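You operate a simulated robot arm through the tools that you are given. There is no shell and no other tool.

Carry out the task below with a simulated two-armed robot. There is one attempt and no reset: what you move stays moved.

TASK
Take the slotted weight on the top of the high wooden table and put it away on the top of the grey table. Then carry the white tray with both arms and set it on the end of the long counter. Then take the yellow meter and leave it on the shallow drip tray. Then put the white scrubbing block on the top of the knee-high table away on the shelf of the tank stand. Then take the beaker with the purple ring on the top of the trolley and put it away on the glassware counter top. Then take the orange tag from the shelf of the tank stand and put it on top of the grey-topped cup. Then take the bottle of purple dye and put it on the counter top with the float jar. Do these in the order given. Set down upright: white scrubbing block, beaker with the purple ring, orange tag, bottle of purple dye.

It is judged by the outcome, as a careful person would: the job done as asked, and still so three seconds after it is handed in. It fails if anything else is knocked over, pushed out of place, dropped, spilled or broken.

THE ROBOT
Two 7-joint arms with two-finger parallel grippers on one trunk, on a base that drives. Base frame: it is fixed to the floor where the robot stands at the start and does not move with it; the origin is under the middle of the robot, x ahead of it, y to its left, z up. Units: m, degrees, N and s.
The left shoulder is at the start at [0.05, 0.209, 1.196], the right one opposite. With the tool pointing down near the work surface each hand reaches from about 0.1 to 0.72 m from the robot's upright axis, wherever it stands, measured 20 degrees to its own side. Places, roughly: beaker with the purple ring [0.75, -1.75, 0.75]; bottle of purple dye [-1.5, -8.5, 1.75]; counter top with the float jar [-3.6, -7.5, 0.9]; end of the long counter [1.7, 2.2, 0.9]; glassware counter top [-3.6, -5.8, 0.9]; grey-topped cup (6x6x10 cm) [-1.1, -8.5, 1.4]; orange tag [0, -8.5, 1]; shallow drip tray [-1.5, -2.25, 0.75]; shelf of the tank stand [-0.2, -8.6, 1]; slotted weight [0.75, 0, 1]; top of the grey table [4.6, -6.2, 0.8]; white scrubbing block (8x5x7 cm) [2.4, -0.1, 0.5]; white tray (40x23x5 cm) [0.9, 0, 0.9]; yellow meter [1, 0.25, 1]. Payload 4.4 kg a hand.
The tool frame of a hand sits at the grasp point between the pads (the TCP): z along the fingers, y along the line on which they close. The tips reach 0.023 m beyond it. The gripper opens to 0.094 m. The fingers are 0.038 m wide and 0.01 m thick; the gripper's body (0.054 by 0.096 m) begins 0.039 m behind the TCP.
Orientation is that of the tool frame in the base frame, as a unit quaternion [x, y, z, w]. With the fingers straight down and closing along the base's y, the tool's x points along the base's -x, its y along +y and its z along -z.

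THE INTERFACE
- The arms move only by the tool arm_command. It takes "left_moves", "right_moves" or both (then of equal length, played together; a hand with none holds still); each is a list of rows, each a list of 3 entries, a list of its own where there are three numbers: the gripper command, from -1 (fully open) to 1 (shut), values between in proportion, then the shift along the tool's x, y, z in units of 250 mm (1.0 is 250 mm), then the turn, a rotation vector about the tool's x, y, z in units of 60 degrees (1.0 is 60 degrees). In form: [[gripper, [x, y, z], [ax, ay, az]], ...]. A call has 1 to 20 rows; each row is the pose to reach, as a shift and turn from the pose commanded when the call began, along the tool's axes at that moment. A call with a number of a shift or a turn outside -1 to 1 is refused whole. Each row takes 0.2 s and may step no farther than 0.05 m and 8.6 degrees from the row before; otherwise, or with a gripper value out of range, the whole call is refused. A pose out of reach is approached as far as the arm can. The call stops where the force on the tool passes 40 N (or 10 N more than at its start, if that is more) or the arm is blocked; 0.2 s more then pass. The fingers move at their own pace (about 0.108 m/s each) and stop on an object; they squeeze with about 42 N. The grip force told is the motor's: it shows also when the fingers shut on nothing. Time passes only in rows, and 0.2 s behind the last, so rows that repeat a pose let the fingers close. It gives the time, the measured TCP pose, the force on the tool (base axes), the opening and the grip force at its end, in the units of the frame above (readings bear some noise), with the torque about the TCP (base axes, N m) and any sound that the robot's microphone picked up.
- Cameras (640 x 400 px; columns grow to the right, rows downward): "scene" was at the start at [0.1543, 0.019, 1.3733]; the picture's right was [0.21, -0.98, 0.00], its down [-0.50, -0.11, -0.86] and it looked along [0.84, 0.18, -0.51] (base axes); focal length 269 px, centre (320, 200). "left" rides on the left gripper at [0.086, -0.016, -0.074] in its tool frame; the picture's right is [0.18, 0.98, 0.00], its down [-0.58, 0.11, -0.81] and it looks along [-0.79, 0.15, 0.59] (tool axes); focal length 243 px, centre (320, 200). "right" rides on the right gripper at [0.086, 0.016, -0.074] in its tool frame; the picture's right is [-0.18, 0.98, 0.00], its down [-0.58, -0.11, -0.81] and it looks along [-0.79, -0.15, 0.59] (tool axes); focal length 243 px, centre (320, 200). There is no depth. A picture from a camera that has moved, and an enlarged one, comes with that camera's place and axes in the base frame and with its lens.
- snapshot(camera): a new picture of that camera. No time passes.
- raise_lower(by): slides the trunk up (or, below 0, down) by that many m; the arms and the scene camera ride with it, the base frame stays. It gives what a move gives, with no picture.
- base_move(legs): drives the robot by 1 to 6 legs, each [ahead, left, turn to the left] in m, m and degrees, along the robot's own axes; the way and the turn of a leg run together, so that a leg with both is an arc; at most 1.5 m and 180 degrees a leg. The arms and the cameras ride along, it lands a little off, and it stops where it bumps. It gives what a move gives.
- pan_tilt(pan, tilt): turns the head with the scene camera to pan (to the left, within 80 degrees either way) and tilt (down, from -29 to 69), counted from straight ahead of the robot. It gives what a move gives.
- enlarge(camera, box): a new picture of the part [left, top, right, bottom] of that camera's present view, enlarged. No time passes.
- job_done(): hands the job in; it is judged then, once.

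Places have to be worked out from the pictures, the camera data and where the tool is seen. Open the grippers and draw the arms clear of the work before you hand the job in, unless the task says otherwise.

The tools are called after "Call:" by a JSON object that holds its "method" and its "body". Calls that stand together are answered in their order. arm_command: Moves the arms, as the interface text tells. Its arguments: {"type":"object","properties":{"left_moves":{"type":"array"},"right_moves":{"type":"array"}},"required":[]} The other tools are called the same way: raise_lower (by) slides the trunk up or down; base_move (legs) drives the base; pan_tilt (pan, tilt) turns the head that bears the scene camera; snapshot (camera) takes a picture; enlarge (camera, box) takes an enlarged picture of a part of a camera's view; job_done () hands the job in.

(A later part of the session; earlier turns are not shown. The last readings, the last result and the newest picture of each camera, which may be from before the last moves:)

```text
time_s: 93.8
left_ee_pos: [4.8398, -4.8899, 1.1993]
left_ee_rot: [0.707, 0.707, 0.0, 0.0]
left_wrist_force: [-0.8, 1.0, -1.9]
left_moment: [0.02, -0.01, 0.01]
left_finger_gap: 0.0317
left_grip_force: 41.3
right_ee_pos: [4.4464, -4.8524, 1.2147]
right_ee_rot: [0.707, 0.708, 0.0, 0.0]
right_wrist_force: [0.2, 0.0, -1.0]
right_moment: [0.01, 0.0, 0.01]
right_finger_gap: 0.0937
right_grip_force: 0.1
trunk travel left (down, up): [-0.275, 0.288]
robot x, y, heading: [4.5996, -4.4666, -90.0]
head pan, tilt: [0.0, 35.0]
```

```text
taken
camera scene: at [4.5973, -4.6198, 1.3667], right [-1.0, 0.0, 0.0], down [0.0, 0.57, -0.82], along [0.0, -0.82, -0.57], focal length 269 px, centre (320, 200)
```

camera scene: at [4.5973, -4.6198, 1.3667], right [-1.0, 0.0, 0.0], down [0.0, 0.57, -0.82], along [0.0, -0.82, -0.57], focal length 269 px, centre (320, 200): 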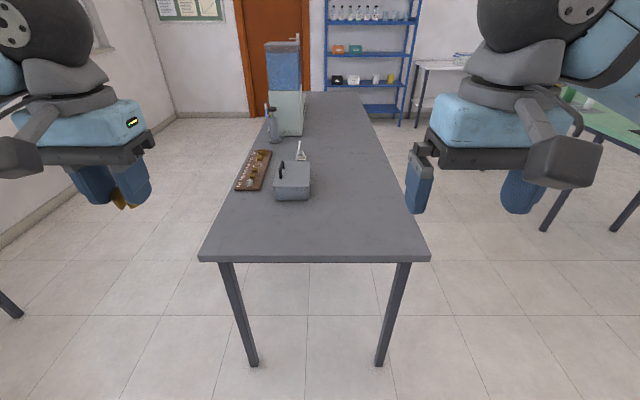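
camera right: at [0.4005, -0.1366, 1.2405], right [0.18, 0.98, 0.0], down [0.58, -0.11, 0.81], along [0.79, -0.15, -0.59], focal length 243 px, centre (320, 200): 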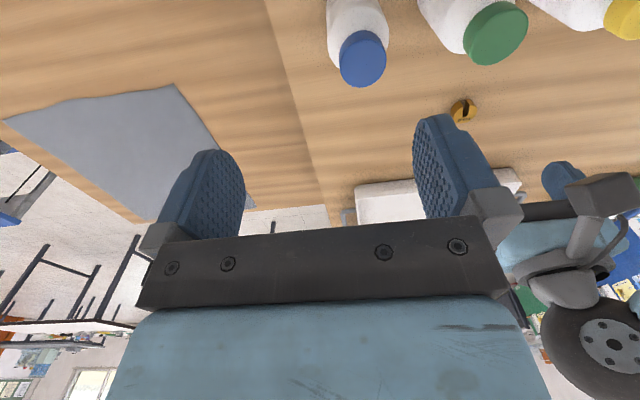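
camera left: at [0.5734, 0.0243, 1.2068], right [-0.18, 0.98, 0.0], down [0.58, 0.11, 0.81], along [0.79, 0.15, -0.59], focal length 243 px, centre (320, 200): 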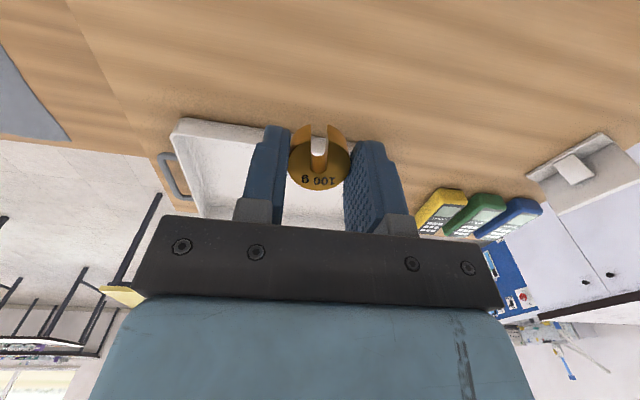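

The right front area of the grey table (around [4.52, -5.35], top z≈0.80) is free. I move 0.25 m forward and 0.1 m right.

Call:
{"method": "base_move", "body": {"legs": [[0.25, -0.1, 0]]}}

Call:
{"method": "pan_tilt", "body": {"pan": 0, "tilt": 50}}

Call:
{"method": "snapshot", "body": {"camera": "scene"}}

Call:
{"method": "snapshot", "body": {"camera": "left"}}

```text
time_s: 95.7
left_ee_pos: [4.7371, -5.1426, 1.1993]
left_ee_rot: [0.707, 0.708, 0.0, -0.001]
left_wrist_force: [0.5, -0.3, -0.4]
left_moment: [0.04, -0.01, -0.04]
left_finger_gap: 0.0315
left_grip_force: 42.0
right_ee_pos: [4.3453, -5.1034, 1.2147]
right_ee_rot: [0.707, 0.707, 0.0, 0.0]
right_wrist_force: [0.6, 0.0, -0.7]
right_moment: [-0.03, -0.02, 0.0]
right_finger_gap: 0.094
right_grip_force: 0.3
trunk travel left (down, up): [-0.275, 0.288]
robot x, y, heading: [4.5006, -4.713, -89.8]
head pan, tilt: [0.0, 35.0]
```

```text
time_s: 96.5
left_ee_pos: [4.7394, -5.1413, 1.1991]
left_ee_rot: [0.707, 0.707, -0.001, -0.001]
left_wrist_force: [-0.2, -0.9, -1.9]
left_moment: [0.02, -0.05, -0.01]
left_finger_gap: 0.0317
left_grip_force: 41.7
right_ee_pos: [4.3453, -5.1029, 1.215]
right_ee_rot: [0.707, 0.707, 0.0, 0.0]
right_wrist_force: [-0.1, 0.4, 0.1]
right_moment: [0.0, 0.03, -0.01]
right_finger_gap: 0.094
right_grip_force: 0.1
trunk travel left (down, up): [-0.275, 0.288]
robot x, y, heading: [4.4977, -4.7134, -90.0]
head pan, tilt: [0.0, 50.0]
```

```text
taken
camera scene: at [4.497, -4.8587, 1.345], right [-1.0, 0.0, 0.0], down [0.0, 0.77, -0.64], along [0.0, -0.64, -0.77], focal length 269 px, centre (320, 200)
```

scene: 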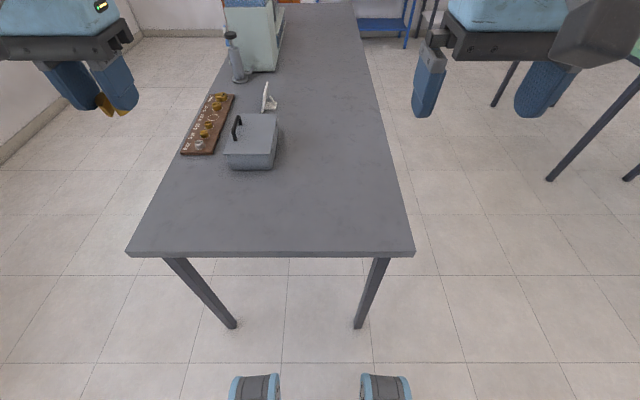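

```text
taken
camera left: at [4.7231, -5.0549, 1.2752], right [0.98, 0.18, 0.0], down [0.11, -0.58, 0.81], along [0.15, -0.79, -0.59], focal length 243 px, centre (320, 200)
```

left: 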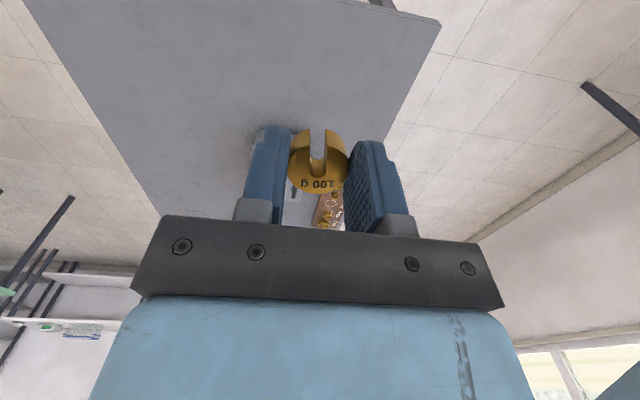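

The table top is at z≈0.80–0.81. I move the weight to above [4.55, -5.31] and lower part way, re-applying the 10° tilt so the weight goes down flat.

Call:
{"method": "arm_command", "body": {"left_moves": [[1, [-0.113, -0.125, 0], [0, 0, 0]], [1, [-0.227, -0.25, 0], [0, 0, 0]], [1, [-0.34, -0.376, 0], [0, 0, 0]], [1, [-0.453, -0.5, 0], [0, 0, 0]], [1, [-0.567, -0.627, 0], [0, 0, 0]], [1, [-0.68, -0.752, 0], [0, 0, 0]], [1, [-0.68, -0.752, 0.16], [0, 0.083, 0]], [1, [-0.68, -0.752, 0.34], [0, 0.167, 0]], [1, [-0.68, -0.752, 0.52], [0, 0.167, 0]], [1, [-0.68, -0.752, 0.7], [0, 0.167, 0]], [1, [-0.68, -0.752, 0.88], [0, 0.167, 0]], [1, [-0.68, -0.752, 1.0], [0, 0.167, 0]], [1, [-0.68, -0.752, 1.0], [0, 0.167, 0]]]}}

Call:
{"method": "snapshot", "body": {"camera": "scene"}}

Call:
{"method": "snapshot", "body": {"camera": "left"}}

```text
time_s: 99.3
left_ee_pos: [4.5503, -5.3125, 0.9488]
left_ee_rot: [0.705, 0.704, 0.062, -0.061]
left_wrist_force: [-0.2, 0.1, -2.2]
left_moment: [-0.04, 0.03, 0.01]
left_finger_gap: 0.0321
left_grip_force: 41.9
right_ee_pos: [4.344, -5.1018, 1.2156]
right_ee_rot: [0.707, 0.708, 0.0, 0.0]
right_wrist_force: [0.3, -0.2, 0.1]
right_moment: [0.0, -0.01, 0.02]
right_finger_gap: 0.0939
right_grip_force: 0.1
trunk travel left (down, up): [-0.275, 0.288]
robot x, y, heading: [4.4965, -4.7097, -90.4]
head pan, tilt: [0.0, 50.0]
```

```text
taken
camera scene: at [4.4968, -4.8587, 1.3449], right [-1.0, 0.0, 0.0], down [0.0, 0.77, -0.64], along [0.0, -0.64, -0.77], focal length 269 px, centre (320, 200)
```

scene: 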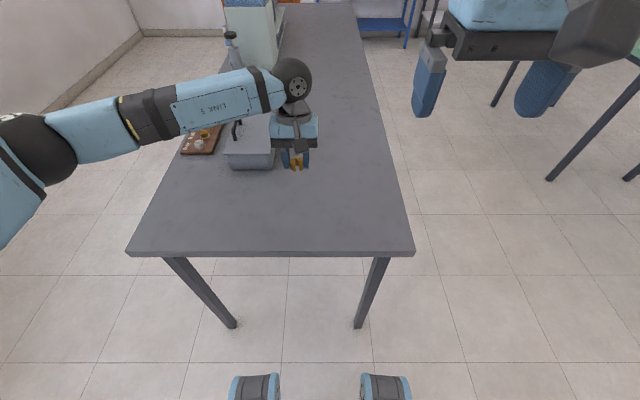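

```text
taken
camera left: at [4.5349, -5.2396, 1.0393], right [0.98, 0.18, 0.03], down [0.11, -0.71, 0.69], along [0.15, -0.68, -0.72], focal length 243 px, centre (320, 200)
```

left: 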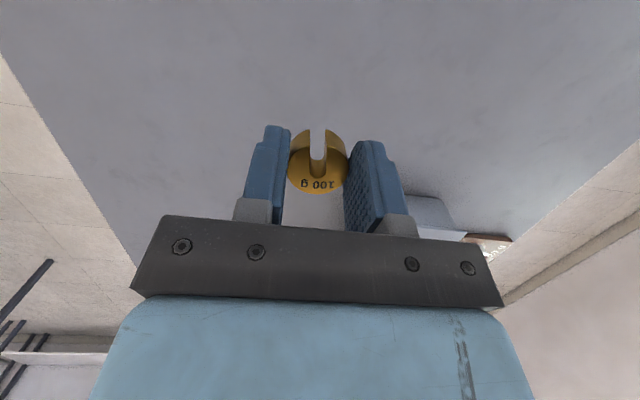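

All clear below the hand. I lower to about 0.845, then will feel for contact in small steps.

Call:
{"method": "arm_command", "body": {"left_moves": [[1, [-0.023, 0, 0.13], [0, 0, 0]], [1, [-0.046, 0, 0.26], [0, 0, 0]], [1, [-0.069, 0, 0.39], [0, 0, 0]], [1, [-0.073, 0, 0.413], [0, 0, 0]], [1, [-0.073, 0, 0.413], [0, 0, 0]]]}}

Call:
{"method": "snapshot", "body": {"camera": "left"}}

Call:
{"method": "enlarge", "body": {"camera": "scene", "box": [220, 90, 380, 240]}}

```text
time_s: 100.5
left_ee_pos: [4.5498, -5.3136, 0.8449]
left_ee_rot: [0.705, 0.704, 0.061, -0.061]
left_wrist_force: [0.5, 0.1, -0.5]
left_moment: [-0.01, 0.01, 0.03]
left_finger_gap: 0.0317
left_grip_force: 41.9
right_ee_pos: [4.3462, -5.1009, 1.2146]
right_ee_rot: [0.707, 0.707, 0.0, -0.001]
right_wrist_force: [0.2, -0.1, 0.2]
right_moment: [-0.02, -0.01, -0.02]
right_finger_gap: 0.0942
right_grip_force: 0.2
trunk travel left (down, up): [-0.275, 0.288]
robot x, y, heading: [4.5014, -4.7143, -90.0]
head pan, tilt: [0.0, 50.0]
```

```text
taken
camera left: at [4.5341, -5.2394, 0.9343], right [0.98, 0.18, 0.03], down [0.11, -0.71, 0.69], along [0.15, -0.68, -0.72], focal length 243 px, centre (320, 200)
```

left: 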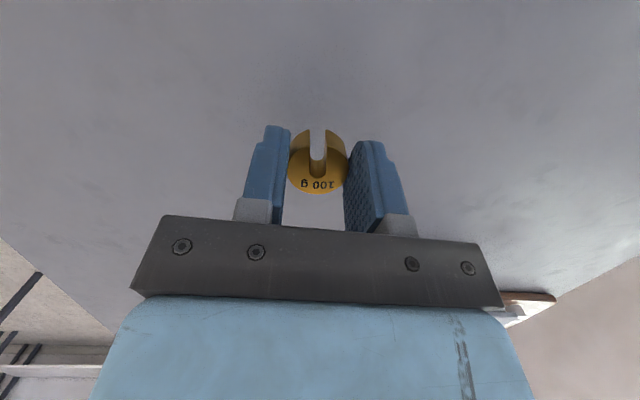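

```text
2.67 times, centred on (300, 165) of scene
camera zoom: at [4.4969, -4.859, 1.3449], right [-1.0, 0.0, 0.0], down [0.0, 0.77, -0.64], along [0.0, -0.64, -0.77], focal length 718 px, centre (373, 293)
```

zoom: 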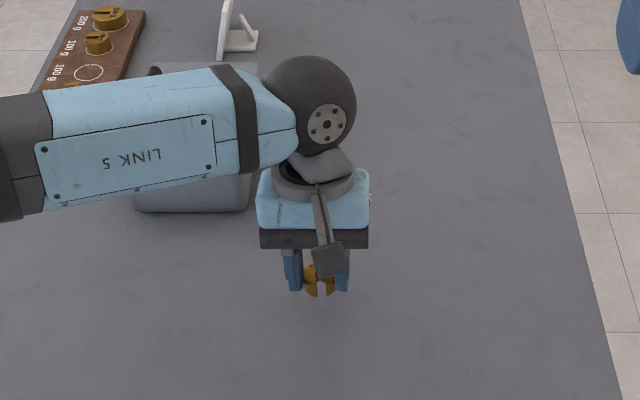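

Still no contact at 0.845. I lower in 3 mm steps.

Call:
{"method": "arm_command", "body": {"left_moves": [[1, [-0.002, 0, 0.012], [0, 0, 0]], [1, [-0.004, 0, 0.024], [0, 0, 0]], [1, [-0.006, 0, 0.036], [0, 0, 0]], [1, [-0.006, 0, 0.036], [0, 0, 0]]]}}

```text
time_s: 101.5
left_ee_pos: [4.5502, -5.3115, 0.8354]
left_ee_rot: [0.704, 0.705, 0.062, -0.062]
left_wrist_force: [0.2, -0.2, -1.9]
left_moment: [0.0, 0.03, 0.0]
left_finger_gap: 0.0318
left_grip_force: 42.0
right_ee_pos: [4.3454, -5.1027, 1.215]
right_ee_rot: [0.707, 0.707, 0.0, 0.0]
right_wrist_force: [0.6, 0.1, -0.1]
right_moment: [0.03, 0.02, 0.01]
right_finger_gap: 0.094
right_grip_force: 0.0
trunk travel left (down, up): [-0.275, 0.288]
robot x, y, heading: [4.5002, -4.7161, -90.0]
head pan, tilt: [0.0, 50.0]
```

No clear contact yet at 0.8355; I keep lowering in 2 mm steps.

Call:
{"method": "arm_command", "body": {"left_moves": [[1, [-0.0014, 0, 0.008], [0, 0, 0]], [1, [-0.0028, 0, 0.016], [0, 0, 0]], [1, [-0.0028, 0, 0.016], [0, 0, 0]]]}}

Call:
{"method": "arm_command", "body": {"left_moves": [[1, [-0.0007, 0, 0.004], [0, 0, 0]], [1, [-0.0014, 0, 0.008], [0, 0, 0]], [1, [-0.0014, 0, 0.008], [0, 0, 0]]]}}

```text
time_s: 102.3
left_ee_pos: [4.5502, -5.312, 0.831]
left_ee_rot: [0.705, 0.704, 0.062, -0.062]
left_wrist_force: [1.3, 0.7, -1.1]
left_moment: [0.02, 0.04, 0.0]
left_finger_gap: 0.032
left_grip_force: 41.9
right_ee_pos: [4.3459, -5.1022, 1.2146]
right_ee_rot: [0.707, 0.707, 0.0, 0.0]
right_wrist_force: [-0.2, -0.4, 0.1]
right_moment: [0.02, -0.02, 0.05]
right_finger_gap: 0.094
right_grip_force: 0.1
trunk travel left (down, up): [-0.275, 0.288]
robot x, y, heading: [4.4979, -4.7185, -90.0]
head pan, tilt: [0.0, 50.0]
```

```text
time_s: 103.1
left_ee_pos: [4.55, -5.3124, 0.8286]
left_ee_rot: [0.704, 0.705, 0.061, -0.062]
left_wrist_force: [-0.6, -0.4, -1.5]
left_moment: [0.0, 0.02, 0.0]
left_finger_gap: 0.0319
left_grip_force: 42.2
right_ee_pos: [4.3452, -5.1023, 1.2153]
right_ee_rot: [0.707, 0.707, 0.0, 0.001]
right_wrist_force: [0.1, 0.0, 0.7]
right_moment: [-0.02, -0.01, 0.0]
right_finger_gap: 0.094
right_grip_force: 0.0
trunk travel left (down, up): [-0.275, 0.288]
robot x, y, heading: [4.4995, -4.716, -89.9]
head pan, tilt: [0.0, 50.0]
```

Call:
{"method": "enlarge", "body": {"camera": "left", "box": [220, 80, 420, 220]}}

Call:
{"method": "enlarge", "body": {"camera": "scene", "box": [260, 130, 340, 190]}}

```text
2.86 times, centred on (320, 150) of left
camera zoom: at [4.5348, -5.2393, 0.9189], right [0.98, 0.18, 0.03], down [0.11, -0.71, 0.69], along [0.15, -0.68, -0.72], focal length 693 px, centre (320, 343)
```

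zoom: 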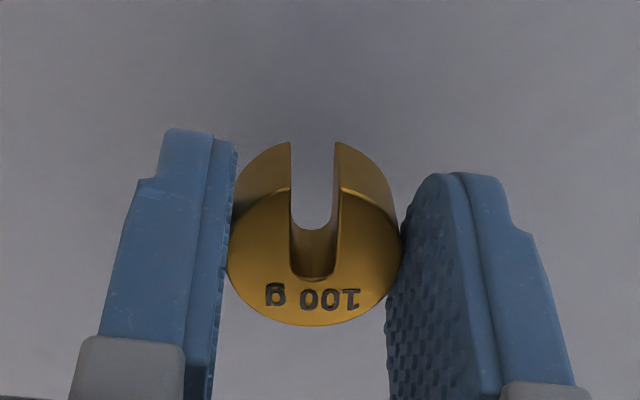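

```text
6.67 times, centred on (300, 160) of scene
camera zoom: at [4.4969, -4.8588, 1.3449], right [-1.0, 0.0, 0.0], down [0.0, 0.77, -0.64], along [0.0, -0.64, -0.77], focal length 1796 px, centre (453, 467)
```

zoom: 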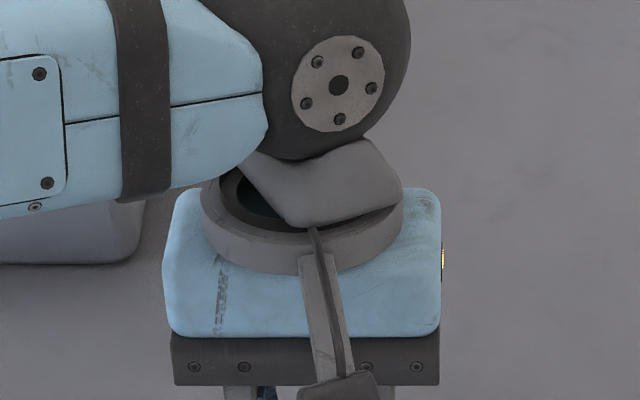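

No contact shadow is visible yet; I continue down in small steps watching the force.

Call:
{"method": "arm_command", "body": {"left_moves": [[1, [-0.0014, 0, 0.008], [0, 0, 0]], [1, [-0.0014, 0, 0.008], [0, 0, 0]]]}}

Call:
{"method": "arm_command", "body": {"left_moves": [[1, [-0.0014, 0, 0.008], [0, 0, 0]], [1, [-0.0014, 0, 0.008], [0, 0, 0]]]}}

Call:
{"method": "arm_command", "body": {"left_moves": [[1, [-0.0014, 0, 0.008], [0, 0, 0]], [1, [-0.0014, 0, 0.008], [0, 0, 0]]]}}

```text
time_s: 103.7
left_ee_pos: [4.5493, -5.3122, 0.8267]
left_ee_rot: [0.705, 0.704, 0.062, -0.061]
left_wrist_force: [-0.2, -0.8, -0.5]
left_moment: [0.0, 0.0, 0.0]
left_finger_gap: 0.0318
left_grip_force: 42.7
right_ee_pos: [4.345, -5.1025, 1.2144]
right_ee_rot: [0.706, 0.708, 0.0, 0.0]
right_wrist_force: [-0.4, -0.1, 0.1]
right_moment: [-0.02, -0.02, 0.02]
right_finger_gap: 0.0941
right_grip_force: 0.1
trunk travel left (down, up): [-0.275, 0.288]
robot x, y, heading: [4.4947, -4.7159, -90.1]
head pan, tilt: [0.0, 50.0]
```

```text
time_s: 104.3
left_ee_pos: [4.55, -5.312, 0.8249]
left_ee_rot: [0.704, 0.704, 0.061, -0.062]
left_wrist_force: [-0.3, 0.5, -1.9]
left_moment: [0.0, -0.03, -0.01]
left_finger_gap: 0.0317
left_grip_force: 41.6
right_ee_pos: [4.3453, -5.1026, 1.2153]
right_ee_rot: [0.707, 0.707, 0.0, 0.0]
right_wrist_force: [-0.2, -0.3, -0.1]
right_moment: [0.0, 0.01, -0.02]
right_finger_gap: 0.094
right_grip_force: 0.1
trunk travel left (down, up): [-0.275, 0.288]
robot x, y, heading: [4.5009, -4.7135, -89.9]
head pan, tilt: [0.0, 50.0]
```

```text
time_s: 104.9
left_ee_pos: [4.5496, -5.3115, 0.8225]
left_ee_rot: [0.705, 0.704, 0.062, -0.062]
left_wrist_force: [0.2, -0.2, -1.9]
left_moment: [-0.03, 0.0, -0.01]
left_finger_gap: 0.0319
left_grip_force: 41.7
right_ee_pos: [4.3455, -5.1025, 1.215]
right_ee_rot: [0.707, 0.707, 0.0, 0.0]
right_wrist_force: [-0.4, -0.7, -0.2]
right_moment: [-0.01, 0.0, 0.01]
right_finger_gap: 0.0941
right_grip_force: 0.1
trunk travel left (down, up): [-0.275, 0.288]
robot x, y, heading: [4.4973, -4.7152, -90.0]
head pan, tilt: [0.0, 50.0]
```

Likely the top is nearer 0.78–0.79. I continue down with 2 mm rows; the move stops itself at contact.

Call:
{"method": "arm_command", "body": {"left_moves": [[1, [-0.0014, 0, 0.008], [0, 0, 0]], [1, [-0.0028, 0, 0.016], [0, 0, 0]], [1, [-0.0028, 0, 0.016], [0, 0, 0]]]}}

Call:
{"method": "arm_command", "body": {"left_moves": [[1, [-0.0014, 0, 0.008], [0, 0, 0]], [1, [-0.0028, 0, 0.016], [0, 0, 0]], [1, [-0.0028, 0, 0.016], [0, 0, 0]]]}}

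Call:
{"method": "enlarge", "body": {"camera": "left", "box": [220, 80, 420, 220]}}

```text
time_s: 105.7
left_ee_pos: [4.5509, -5.3119, 0.8177]
left_ee_rot: [0.704, 0.704, 0.062, -0.062]
left_wrist_force: [0.7, -0.3, -1.2]
left_moment: [-0.01, -0.02, 0.0]
left_finger_gap: 0.032
left_grip_force: 42.2
right_ee_pos: [4.3452, -5.1022, 1.2146]
right_ee_rot: [0.707, 0.707, 0.0, 0.0]
right_wrist_force: [0.4, 0.5, 0.0]
right_moment: [-0.01, -0.02, 0.03]
right_finger_gap: 0.0941
right_grip_force: 0.0
trunk travel left (down, up): [-0.275, 0.288]
robot x, y, heading: [4.4944, -4.7152, -89.9]
head pan, tilt: [0.0, 50.0]
```

```text
time_s: 106.5
left_ee_pos: [4.5504, -5.3118, 0.8149]
left_ee_rot: [0.704, 0.704, 0.062, -0.061]
left_wrist_force: [-0.2, 1.0, 0.7]
left_moment: [0.03, 0.01, 0.01]
left_finger_gap: 0.032
left_grip_force: 42.1
right_ee_pos: [4.345, -5.1021, 1.2155]
right_ee_rot: [0.707, 0.707, 0.0, 0.0]
right_wrist_force: [0.7, -0.2, 0.4]
right_moment: [0.04, 0.0, 0.02]
right_finger_gap: 0.0941
right_grip_force: 0.1
trunk travel left (down, up): [-0.275, 0.288]
robot x, y, heading: [4.4982, -4.7174, -89.9]
head pan, tilt: [0.0, 50.0]
```

```text
2.86 times, centred on (320, 150) of left
camera zoom: at [4.5348, -5.239, 0.9052], right [0.98, 0.18, 0.03], down [0.11, -0.71, 0.69], along [0.15, -0.68, -0.72], focal length 693 px, centre (320, 343)
```

zoom: 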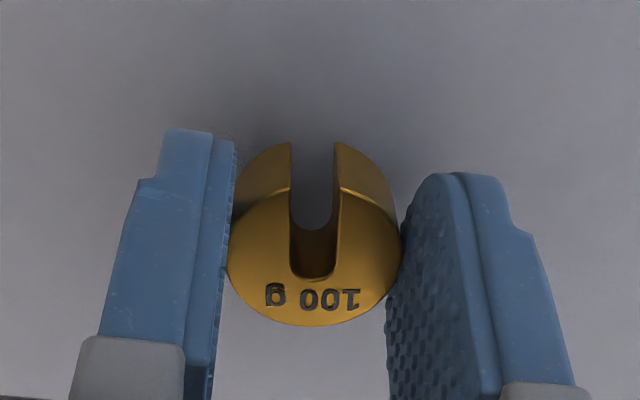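

The contact shadow is closing in under the weight. I continue with finer steps.

Call:
{"method": "arm_command", "body": {"left_moves": [[1, [-0.0014, 0, 0.008], [0, 0, 0]], [1, [-0.0014, 0, 0.008], [0, 0, 0]]]}}

Call:
{"method": "arm_command", "body": {"left_moves": [[1, [-0.0014, 0, 0.008], [0, 0, 0]], [1, [-0.0014, 0, 0.008], [0, 0, 0]]]}}

Call:
{"method": "arm_command", "body": {"left_moves": [[1, [-0.0014, 0, 0.008], [0, 0, 0]], [1, [-0.0014, 0, 0.008], [0, 0, 0]]]}}

Call:
{"method": "enlarge", "body": {"camera": "left", "box": [220, 80, 420, 220]}}

```text
time_s: 107.1
left_ee_pos: [4.5498, -5.3108, 0.8128]
left_ee_rot: [0.704, 0.705, 0.06, -0.062]
left_wrist_force: [0.1, -0.1, -1.0]
left_moment: [-0.01, -0.01, 0.05]
left_finger_gap: 0.032
left_grip_force: 42.1
right_ee_pos: [4.345, -5.1019, 1.2151]
right_ee_rot: [0.707, 0.708, 0.0, 0.0]
right_wrist_force: [-0.2, -0.1, -0.7]
right_moment: [-0.01, -0.01, -0.05]
right_finger_gap: 0.0939
right_grip_force: 0.1
trunk travel left (down, up): [-0.275, 0.288]
robot x, y, heading: [4.5001, -4.7146, -90.1]
head pan, tilt: [0.0, 50.0]
```

```text
time_s: 107.7
left_ee_pos: [4.5498, -5.3115, 0.8105]
left_ee_rot: [0.704, 0.705, 0.06, -0.062]
left_wrist_force: [0.7, 0.3, -1.0]
left_moment: [0.0, -0.03, 0.03]
left_finger_gap: 0.0319
left_grip_force: 41.6
right_ee_pos: [4.3458, -5.1038, 1.2151]
right_ee_rot: [0.707, 0.707, 0.0, 0.0]
right_wrist_force: [0.8, -0.3, -0.1]
right_moment: [-0.03, -0.01, 0.02]
right_finger_gap: 0.0938
right_grip_force: 0.1
trunk travel left (down, up): [-0.275, 0.288]
robot x, y, heading: [4.4932, -4.7138, -90.0]
head pan, tilt: [0.0, 50.0]
```

```text
time_s: 108.3
left_ee_pos: [4.5506, -5.3125, 0.8096]
left_ee_rot: [0.705, 0.704, 0.06, -0.061]
left_wrist_force: [1.5, -1.3, 11.5]
left_moment: [-0.04, -0.19, -0.01]
left_finger_gap: 0.0317
left_grip_force: 41.6
right_ee_pos: [4.3464, -5.1009, 1.2154]
right_ee_rot: [0.707, 0.707, -0.001, 0.001]
right_wrist_force: [-0.6, 0.7, -0.4]
right_moment: [0.01, 0.03, -0.02]
right_finger_gap: 0.0942
right_grip_force: 0.1
trunk travel left (down, up): [-0.275, 0.288]
robot x, y, heading: [4.4966, -4.7159, -89.8]
head pan, tilt: [0.0, 50.0]
```

```text
2.86 times, centred on (320, 150) of left
camera zoom: at [4.5346, -5.2387, 0.9004], right [0.98, 0.18, 0.03], down [0.11, -0.71, 0.69], along [0.15, -0.68, -0.72], focal length 693 px, centre (320, 343)
```

zoom: 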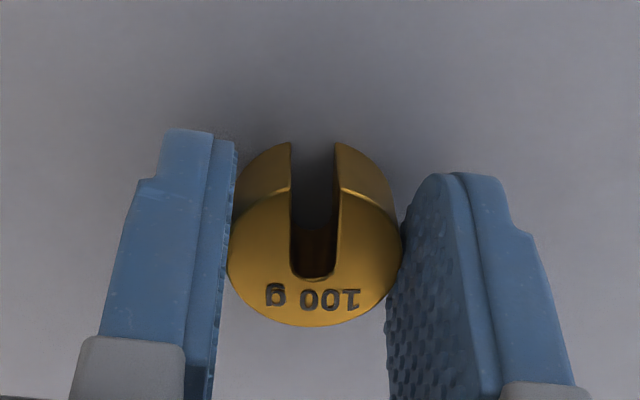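

Contact: 11.5 N at z 0.8095, so the table top is about 0.78. I open the fingers and then rise straight up.

Call:
{"method": "arm_command", "body": {"left_moves": [[0.0, [0, 0, 0], [0, 0, 0]], [-0.6, [0, 0, 0], [0, 0, 0]], [-0.6, [0, 0, 0], [0, 0, 0]], [-0.6, [0.014, 0, -0.079], [0, 0, 0]], [-0.6, [0.042, 0, -0.236], [0, 0, 0]], [-0.6, [0.07, 0, -0.394], [0, 0, 0]], [-0.6, [0.098, 0, -0.55], [0, 0, 0]], [-0.6, [0.125, 0, -0.71], [0, 0, 0]], [-0.6, [0.15, 0, -0.85], [0, -0.083, 0]], [-0.6, [0.174, 0, -0.985], [0, -0.167, 0]]]}}

Call:
{"method": "snapshot", "body": {"camera": "scene"}}

Call:
{"method": "snapshot", "body": {"camera": "left"}}

```text
time_s: 110.5
left_ee_pos: [4.5502, -5.3108, 1.0597]
left_ee_rot: [0.707, 0.707, -0.001, 0.0]
left_wrist_force: [-0.4, 0.6, -0.8]
left_moment: [-0.04, 0.02, 0.01]
left_finger_gap: 0.0752
left_grip_force: 0.1
right_ee_pos: [4.3456, -5.1024, 1.2151]
right_ee_rot: [0.707, 0.707, 0.0, 0.0]
right_wrist_force: [0.0, -0.6, 0.3]
right_moment: [0.01, 0.01, -0.04]
right_finger_gap: 0.0938
right_grip_force: 0.1
trunk travel left (down, up): [-0.275, 0.288]
robot x, y, heading: [4.5008, -4.7144, -89.8]
head pan, tilt: [0.0, 50.0]
```

```text
taken
camera scene: at [4.4967, -4.858, 1.345], right [-1.0, 0.0, 0.0], down [0.0, 0.77, -0.64], along [0.0, -0.64, -0.77], focal length 269 px, centre (320, 200)
```

scene: 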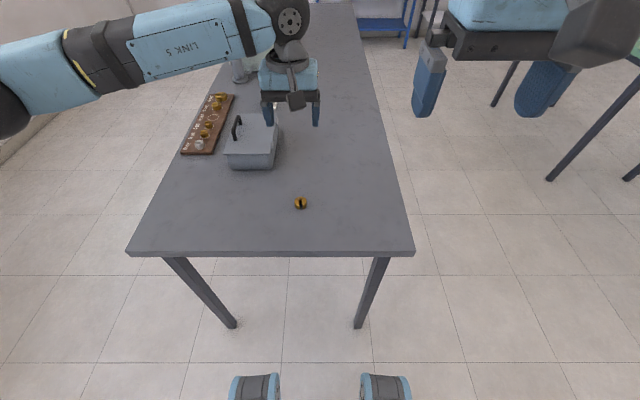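

```text
taken
camera left: at [4.5345, -5.2233, 1.1358], right [0.98, 0.18, 0.0], down [0.11, -0.58, 0.81], along [0.15, -0.79, -0.59], focal length 243 px, centre (320, 200)
```

left: 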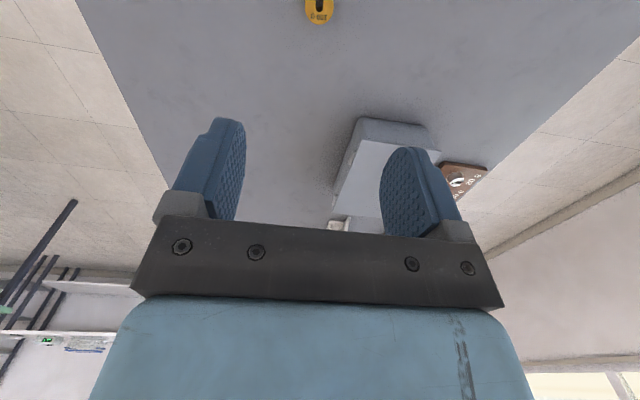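

The weight stands flat on the grey table. I retract the hand and back away, then head west along the passage to x≈1.75 and turn north to look at the route to the far side of the wooden table.

Call:
{"method": "arm_command", "body": {"left_moves": [[-0.6, [0.0, 0.0, -0.14], [0, 0, 0]], [-0.6, [0.0, 0.0, -0.28], [0, 0, 0]], [-0.6, [0.1, 0.12, -0.4], [0, 0, 0]], [-0.6, [0.22, 0.25, -0.5], [0, 0, 0]], [-0.6, [0.34, 0.38, -0.56], [0, 0, 0]], [-0.6, [0.46, 0.51, -0.56], [0, 0, 0]], [-0.6, [0.58, 0.64, -0.56], [0, 0, 0]], [-0.6, [0.68, 0.76, -0.56], [0, 0, 0]]]}}

Call:
{"method": "base_move", "body": {"legs": [[-0.18, 0, 0], [0, 0, -90], [1.4, 0, 0], [1.35, 0, 0], [0, 0, -90]]}}

Call:
{"method": "pan_tilt", "body": {"pan": 0, "tilt": 20}}

Call:
{"method": "snapshot", "body": {"camera": "scene"}}

```text
refused: row 4 steps farther than a row can; nothing moved
```

```text
time_s: 132.6
left_ee_pos: [1.6972, -3.9356, 1.0585]
left_ee_rot: [0.707, -0.707, 0.0, 0.0]
left_wrist_force: [-0.3, -0.3, 0.4]
left_moment: [0.0, 0.01, -0.02]
left_finger_gap: 0.0752
left_grip_force: 0.0
right_ee_pos: [1.9022, -4.1445, 1.2152]
right_ee_rot: [-0.707, 0.708, -0.001, 0.001]
right_wrist_force: [-0.1, 0.7, 0.3]
right_moment: [-0.03, -0.04, 0.0]
right_finger_gap: 0.0939
right_grip_force: 0.1
trunk travel left (down, up): [-0.275, 0.288]
robot x, y, heading: [1.7461, -4.5303, 90.0]
head pan, tilt: [0.0, 50.0]
```

```text
time_s: 133.6
left_ee_pos: [1.6971, -3.9364, 1.0591]
left_ee_rot: [-0.707, 0.707, 0.0, 0.0]
left_wrist_force: [0.0, 0.5, 0.6]
left_moment: [-0.01, 0.0, 0.04]
left_finger_gap: 0.0753
left_grip_force: 0.1
right_ee_pos: [1.9012, -4.1448, 1.2152]
right_ee_rot: [-0.706, 0.708, 0.0, 0.0]
right_wrist_force: [-0.2, -0.2, -0.4]
right_moment: [-0.01, -0.01, -0.01]
right_finger_gap: 0.0941
right_grip_force: 0.0
trunk travel left (down, up): [-0.275, 0.288]
robot x, y, heading: [1.7473, -4.5308, 90.1]
head pan, tilt: [0.0, 20.0]
```

```text
taken
camera scene: at [1.7474, -4.3717, 1.3904], right [1.0, 0.0, 0.0], down [0.0, -0.34, -0.94], along [0.0, 0.94, -0.34], focal length 269 px, centre (320, 200)
```

scene: 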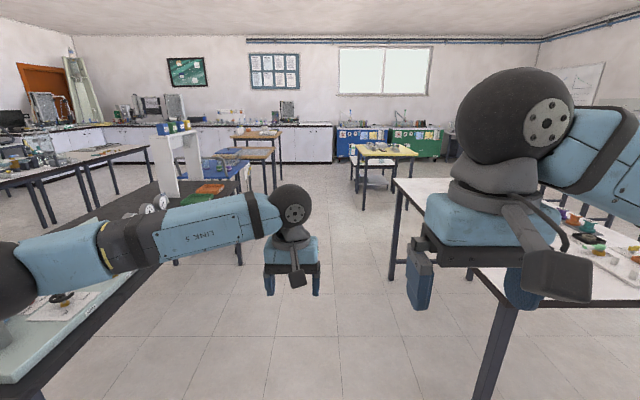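

The arm retract was refused for a step too long, but the drive went without any contact. I retract the left hand now with proper steps (and will not batch drives with arm moves again).

Call:
{"method": "arm_command", "body": {"left_moves": [[-0.6, [0.097, 0.108, -0.08], [0, 0, 0]], [-0.6, [0.194, 0.217, -0.16], [0, 0, 0]], [-0.6, [0.291, 0.326, -0.24], [0, 0, 0]], [-0.6, [0.388, 0.434, -0.32], [0, 0, 0]], [-0.6, [0.486, 0.543, -0.4], [0, 0, 0]], [-0.6, [0.583, 0.651, -0.48], [0, 0, 0]], [-0.6, [0.68, 0.76, -0.56], [0, 0, 0]]]}}

Call:
{"method": "snapshot", "body": {"camera": "scene"}}

Call:
{"method": "pan_tilt", "body": {"pan": 45, "tilt": 25}}

Call:
{"method": "snapshot", "body": {"camera": "scene"}}

```text
time_s: 135.2
left_ee_pos: [1.5071, -4.1074, 1.1969]
left_ee_rot: [-0.706, 0.708, 0.0, 0.0]
left_wrist_force: [0.3, -0.5, -0.1]
left_moment: [0.03, 0.06, 0.03]
left_finger_gap: 0.0753
left_grip_force: 0.0
right_ee_pos: [1.9014, -4.146, 1.2159]
right_ee_rot: [-0.706, 0.708, 0.0, 0.0]
right_wrist_force: [0.0, 0.2, 0.8]
right_moment: [0.05, -0.02, 0.01]
right_finger_gap: 0.0937
right_grip_force: 0.1
trunk travel left (down, up): [-0.275, 0.288]
robot x, y, heading: [1.7497, -4.5296, 89.7]
head pan, tilt: [0.0, 20.0]
```

```text
taken
camera scene: at [1.7466, -4.3732, 1.3907], right [1.0, 0.0, 0.0], down [0.0, -0.34, -0.94], along [0.0, 0.94, -0.34], focal length 269 px, centre (320, 200)
```

scene: 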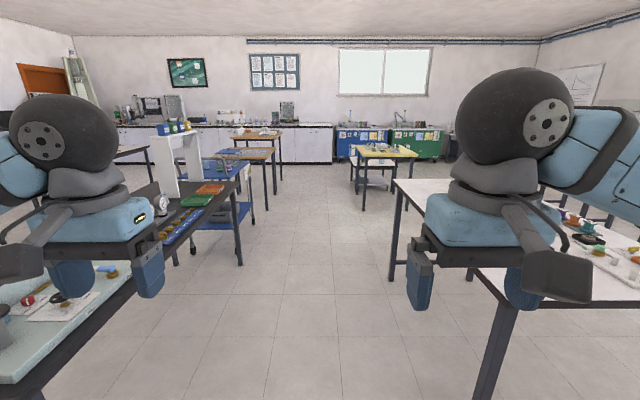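

```text
time_s: 136.3
left_ee_pos: [1.5078, -4.1058, 1.1971]
left_ee_rot: [0.707, -0.707, 0.0, 0.0]
left_wrist_force: [-1.3, 0.9, -0.3]
left_moment: [0.0, -0.03, 0.0]
left_finger_gap: 0.0751
left_grip_force: 0.1
right_ee_pos: [1.9008, -4.1456, 1.2152]
right_ee_rot: [-0.707, 0.708, 0.0, 0.0]
right_wrist_force: [0.1, -0.5, -0.1]
right_moment: [-0.03, 0.02, -0.05]
right_finger_gap: 0.0942
right_grip_force: 0.1
trunk travel left (down, up): [-0.275, 0.288]
robot x, y, heading: [1.7496, -4.5321, 89.7]
head pan, tilt: [45.0, 25.0]
```

```text
taken
camera scene: at [1.6824, -4.3995, 1.3824], right [0.71, 0.71, 0.0], down [0.3, -0.3, -0.91], along [-0.64, 0.64, -0.42], focal length 269 px, centre (320, 200)
```

scene: 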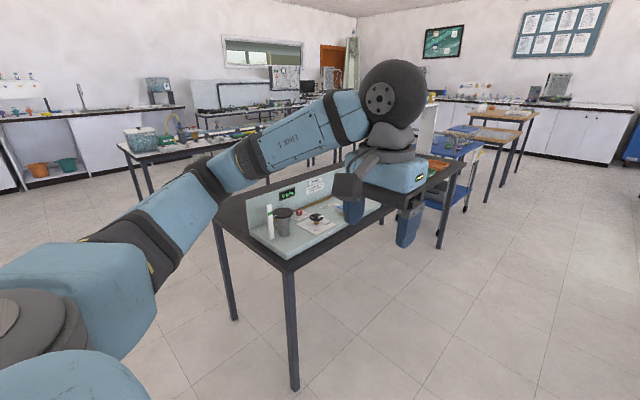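

The corridor along x≈1.65 northwards is clear (dark table edge x≈1.08, white table x≈2.34). I drive north to about y=-1.0.

Call:
{"method": "base_move", "body": {"legs": [[1.2, 0.03, 0], [1.2, 0.03, 0], [1.2, 0.06, 0]]}}

Call:
{"method": "pan_tilt", "body": {"pan": 0, "tilt": 30}}

Call:
{"method": "snapshot", "body": {"camera": "scene"}}

Call:
{"method": "pan_tilt", "body": {"pan": 40, "tilt": 30}}

Call:
{"method": "snapshot", "body": {"camera": "scene"}}

```text
time_s: 153.8
left_ee_pos: [1.4304, -0.4898, 1.1983]
left_ee_rot: [-0.704, 0.71, 0.0, 0.0]
left_wrist_force: [0.2, 0.6, -0.1]
left_moment: [-0.01, 0.0, 0.0]
left_finger_gap: 0.0754
left_grip_force: 0.0
right_ee_pos: [1.8247, -0.5325, 1.2145]
right_ee_rot: [-0.703, 0.711, -0.001, 0.0]
right_wrist_force: [-0.1, -0.9, -0.1]
right_moment: [0.0, 0.0, -0.01]
right_finger_gap: 0.094
right_grip_force: 0.1
trunk travel left (down, up): [-0.275, 0.288]
robot x, y, heading: [1.6674, -0.9188, 89.3]
head pan, tilt: [45.0, 25.0]
```

```text
time_s: 154.9
left_ee_pos: [1.4316, -0.4905, 1.1968]
left_ee_rot: [-0.704, 0.711, 0.0, 0.0]
left_wrist_force: [-0.4, -0.6, 0.3]
left_moment: [0.01, 0.02, -0.02]
left_finger_gap: 0.0753
left_grip_force: 0.1
right_ee_pos: [1.8249, -0.5341, 1.2156]
right_ee_rot: [-0.704, 0.71, 0.0, 0.0]
right_wrist_force: [0.5, -0.1, -0.5]
right_moment: [0.01, -0.02, 0.01]
right_finger_gap: 0.0938
right_grip_force: 0.0
trunk travel left (down, up): [-0.275, 0.288]
robot x, y, heading: [1.6658, -0.919, 89.2]
head pan, tilt: [0.0, 30.0]
```

```text
taken
camera scene: at [1.6686, -0.7617, 1.3744], right [1.0, -0.01, 0.0], down [0.0, -0.5, -0.87], along [0.01, 0.87, -0.5], focal length 269 px, centre (320, 200)
```

scene: 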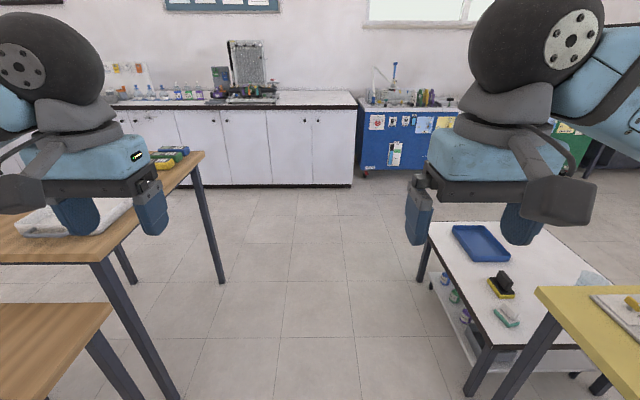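

```text
time_s: 156.0
left_ee_pos: [1.4312, -0.4911, 1.1973]
left_ee_rot: [-0.704, 0.71, -0.001, 0.0]
left_wrist_force: [-0.2, 0.3, 0.3]
left_moment: [0.0, -0.01, 0.03]
left_finger_gap: 0.075
left_grip_force: 0.1
right_ee_pos: [1.8259, -0.5324, 1.2157]
right_ee_rot: [-0.703, 0.711, 0.0, 0.001]
right_wrist_force: [-0.7, 0.2, 0.0]
right_moment: [0.01, 0.01, -0.01]
right_finger_gap: 0.0941
right_grip_force: 0.0
trunk travel left (down, up): [-0.275, 0.288]
robot x, y, heading: [1.6676, -0.9229, 89.5]
head pan, tilt: [40.0, 30.0]
```

```text
taken
camera scene: at [1.6104, -0.7822, 1.3744], right [0.77, 0.63, 0.0], down [0.32, -0.39, -0.87], along [-0.55, 0.67, -0.5], focal length 269 px, centre (320, 200)
```

scene: 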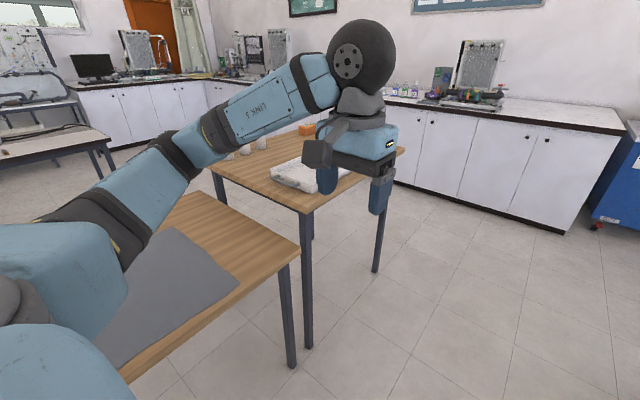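

The counter end is free from x≈1.3 to 2.03, y≈1.9+. I now drive up beside the tray and turn to face it (heading 180).

Call:
{"method": "base_move", "body": {"legs": [[0.93, 0.06, 0.5], [0, 0, 90]]}}

Call:
{"method": "pan_tilt", "body": {"pan": 0, "tilt": 45}}

Call:
{"method": "snapshot", "body": {"camera": "scene"}}

```text
time_s: 164.6
left_ee_pos: [1.1871, -0.2437, 1.1982]
left_ee_rot: [1.0, -0.001, 0.0, -0.001]
left_wrist_force: [-0.2, -0.4, 0.0]
left_moment: [0.0, 0.02, 0.0]
left_finger_gap: 0.0754
left_grip_force: 0.0
right_ee_pos: [1.2253, 0.15, 1.2142]
right_ee_rot: [1.0, 0.0, 0.0, 0.0]
right_wrist_force: [-0.3, -1.0, 0.7]
right_moment: [0.01, 0.0, 0.0]
right_finger_gap: 0.0939
right_grip_force: 0.1
trunk travel left (down, up): [-0.275, 0.288]
robot x, y, heading: [1.6158, -0.0037, 179.9]
head pan, tilt: [40.0, 30.0]
```

```text
time_s: 165.7
left_ee_pos: [1.1868, -0.245, 1.1975]
left_ee_rot: [1.0, -0.001, -0.001, -0.001]
left_wrist_force: [0.2, -0.4, 0.0]
left_moment: [-0.04, -0.03, 0.0]
left_finger_gap: 0.0753
left_grip_force: 0.1
right_ee_pos: [1.2261, 0.1501, 1.215]
right_ee_rot: [1.0, -0.001, 0.0, 0.0]
right_wrist_force: [0.0, 0.3, -0.4]
right_moment: [-0.01, -0.02, -0.01]
right_finger_gap: 0.0942
right_grip_force: 0.1
trunk travel left (down, up): [-0.275, 0.288]
robot x, y, heading: [1.6126, -0.0074, 179.9]
head pan, tilt: [0.0, 45.0]
```

```text
taken
camera scene: at [1.4629, -0.0029, 1.3518], right [0.0, 1.0, 0.0], down [0.71, 0.0, -0.71], along [-0.71, 0.0, -0.71], focal length 269 px, centre (320, 200)
```

scene: 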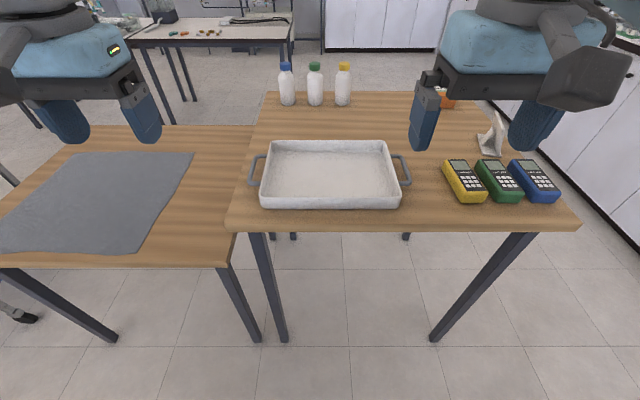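

I see the tray with both handles from this side. I enlarge it to locate the handle bars.

Call:
{"method": "enlarge", "body": {"camera": "scene", "box": [230, 120, 430, 245]}}

Call:
{"method": "snapshot", "body": {"camera": "left"}}

Call:
{"method": "snapshot", "body": {"camera": "right"}}

```text
3.20 times, centred on (330, 182) of scene
camera zoom: at [1.4629, -0.0029, 1.3518], right [0.0, 1.0, 0.0], down [0.71, 0.0, -0.71], along [-0.71, 0.0, -0.71], focal length 862 px, centre (288, 256)
```

zoom: 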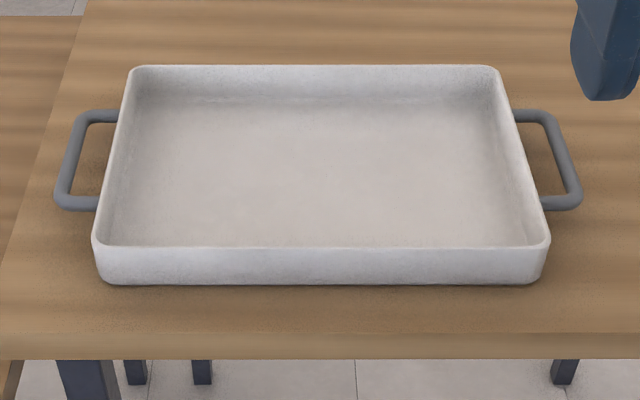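

```text
taken
camera left: at [1.273, -0.2273, 1.2742], right [0.18, -0.98, 0.0], down [-0.58, -0.11, 0.81], along [-0.79, -0.15, -0.59], focal length 243 px, centre (320, 200)
```

left: 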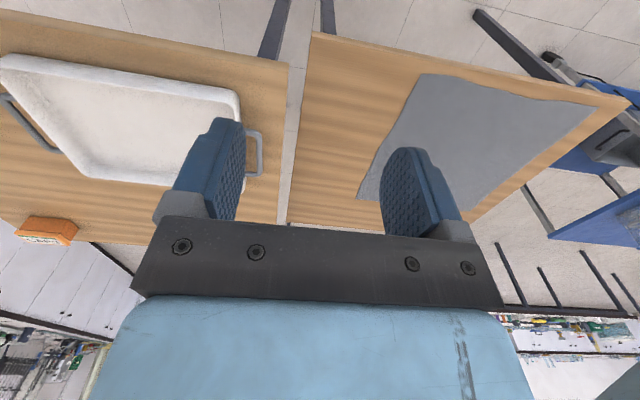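

```text
taken
camera right: at [1.3116, 0.1337, 1.29], right [-0.19, -0.98, 0.0], down [-0.58, 0.11, 0.81], along [-0.79, 0.15, -0.59], focal length 243 px, centre (320, 200)
```

right: 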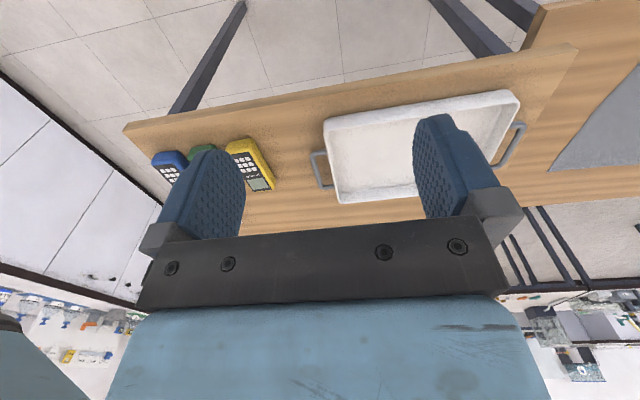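

The handle bars are at about [0.922, -0.174, 0.923] and [0.922, 0.2155, 0.923], with ~34 mm gaps to the tray wall. I move 0.13 m closer and centre on the tray first.

Call:
{"method": "base_move", "body": {"legs": [[0.13, -0.026, 0]]}}

Call:
{"method": "snapshot", "body": {"camera": "scene"}}

Call:
{"method": "enlarge", "body": {"camera": "scene", "box": [220, 160, 420, 285]}}

```text
time_s: 167.0
left_ee_pos: [1.0564, -0.2163, 1.1982]
left_ee_rot: [1.0, 0.0, 0.0, -0.001]
left_wrist_force: [-0.5, 0.4, -0.9]
left_moment: [0.02, -0.03, 0.0]
left_finger_gap: 0.0753
left_grip_force: 0.0
right_ee_pos: [1.0954, 0.1768, 1.2153]
right_ee_rot: [1.0, 0.0, 0.0, -0.001]
right_wrist_force: [-0.2, 0.1, 0.0]
right_moment: [0.0, 0.02, 0.03]
right_finger_gap: 0.0941
right_grip_force: 0.1
trunk travel left (down, up): [-0.275, 0.288]
robot x, y, heading: [1.4799, 0.0227, 179.8]
head pan, tilt: [0.0, 45.0]
```

```text
taken
camera scene: at [1.333, 0.0236, 1.3518], right [0.0, 1.0, 0.0], down [0.71, 0.0, -0.71], along [-0.71, 0.0, -0.71], focal length 269 px, centre (320, 200)
```

scene: 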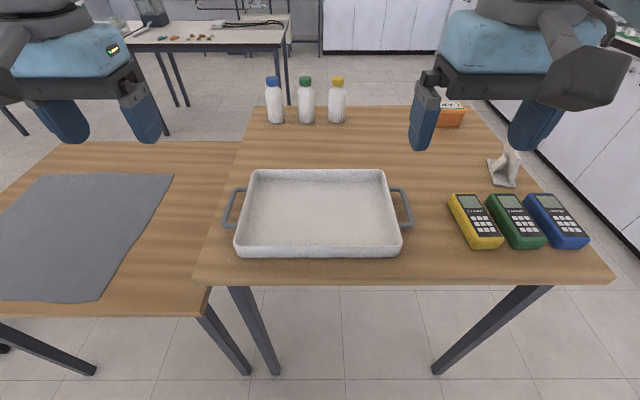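

```text
3.20 times, centred on (320, 222) of scene
camera zoom: at [1.333, 0.0236, 1.3518], right [0.0, 1.0, 0.0], down [0.71, 0.0, -0.71], along [-0.71, 0.0, -0.71], focal length 862 px, centre (320, 128)
```

zoom: 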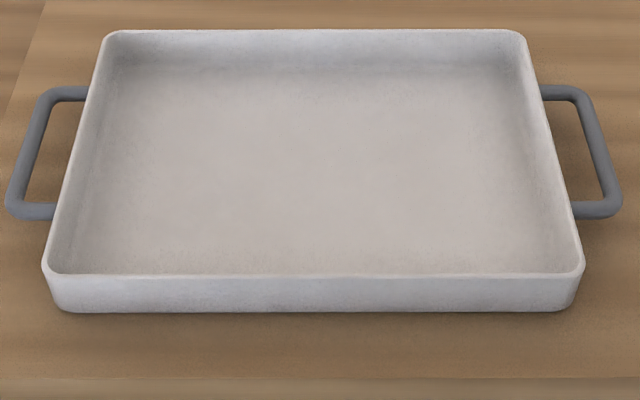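

Both bars confirmed (y≈-0.175 and 0.216, x≈0.923). I bring both hands above the handles with fingers opened to about 36 mm, stopping at z≈1.02 to check.

Call:
{"method": "arm_command", "body": {"left_moves": [[0.234, [-0.134, -0.041, 0], [0, 0, 0]], [0.234, [-0.267, -0.083, 0], [0, 0, 0]], [0.234, [-0.4, -0.124, 0], [0, 0, 0]], [0.234, [-0.534, -0.165, 0], [0, 0, 0]], [0.234, [-0.534, -0.165, 0.142], [0, 0, 0]], [0.234, [-0.534, -0.165, 0.285], [0, 0, 0]], [0.234, [-0.534, -0.165, 0.427], [0, 0, 0]], [0.234, [-0.534, -0.165, 0.57], [0, 0, 0]], [0.234, [-0.534, -0.165, 0.712], [0, 0, 0]], [0.234, [-0.534, -0.165, 0.712], [0, 0, 0]]], "right_moves": [[0.234, [-0.173, -0.039, 0], [0, 0, 0]], [0.234, [-0.345, -0.079, 0], [0, 0, 0]], [0.234, [-0.518, -0.118, 0], [0, 0, 0]], [0.234, [-0.69, -0.157, 0], [0, 0, 0]], [0.234, [-0.69, -0.157, 0.156], [0, 0, 0]], [0.234, [-0.69, -0.157, 0.312], [0, 0, 0]], [0.234, [-0.69, -0.157, 0.468], [0, 0, 0]], [0.234, [-0.69, -0.157, 0.624], [0, 0, 0]], [0.234, [-0.69, -0.157, 0.78], [0, 0, 0]], [0.234, [-0.69, -0.157, 0.78], [0, 0, 0]]]}}

Call:
{"method": "snapshot", "body": {"camera": "scene"}}

Call:
{"method": "snapshot", "body": {"camera": "left"}}

Call:
{"method": "snapshot", "body": {"camera": "right"}}

```text
time_s: 169.2
left_ee_pos: [0.9236, -0.1745, 1.0206]
left_ee_rot: [1.0, -0.001, -0.001, -0.001]
left_wrist_force: [0.1, 0.2, 0.8]
left_moment: [0.01, 0.02, 0.01]
left_finger_gap: 0.0363
left_grip_force: 0.0
right_ee_pos: [0.9247, 0.218, 1.0216]
right_ee_rot: [1.0, -0.001, 0.0, 0.0]
right_wrist_force: [-0.3, 0.5, 0.8]
right_moment: [0.02, 0.01, -0.05]
right_finger_gap: 0.0362
right_grip_force: 0.0
trunk travel left (down, up): [-0.275, 0.288]
robot x, y, heading: [1.4819, 0.0257, 179.9]
head pan, tilt: [0.0, 45.0]
```

```text
taken
camera scene: at [1.3339, 0.0235, 1.3519], right [0.0, 1.0, 0.0], down [0.71, 0.0, -0.71], along [-0.71, 0.0, -0.71], focal length 269 px, centre (320, 200)
```

scene: 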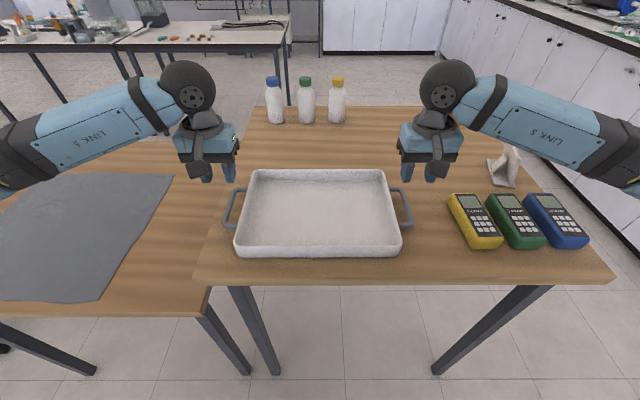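

```text
taken
camera left: at [1.0103, -0.1587, 1.0967], right [0.18, -0.98, 0.0], down [-0.58, -0.11, 0.81], along [-0.79, -0.15, -0.59], focal length 243 px, centre (320, 200)
```

left: 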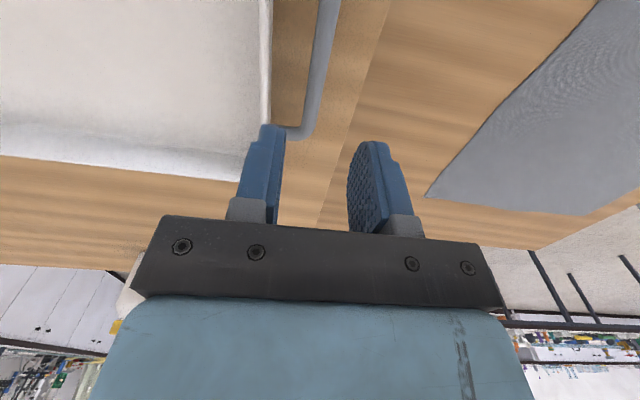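

```text
taken
camera right: at [1.0106, 0.2003, 1.0965], right [-0.19, -0.98, 0.0], down [-0.58, 0.11, 0.81], along [-0.79, 0.15, -0.59], focal length 243 px, centre (320, 200)
```

right: 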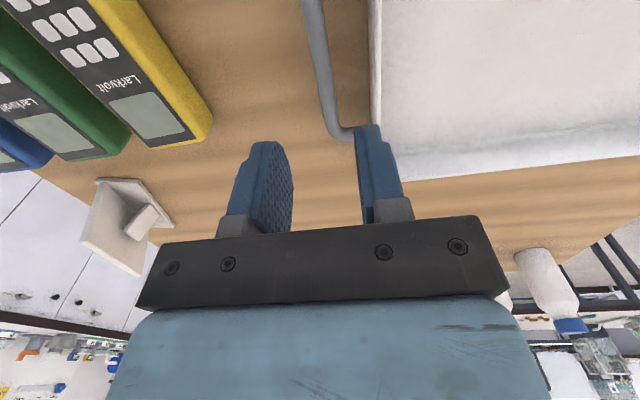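

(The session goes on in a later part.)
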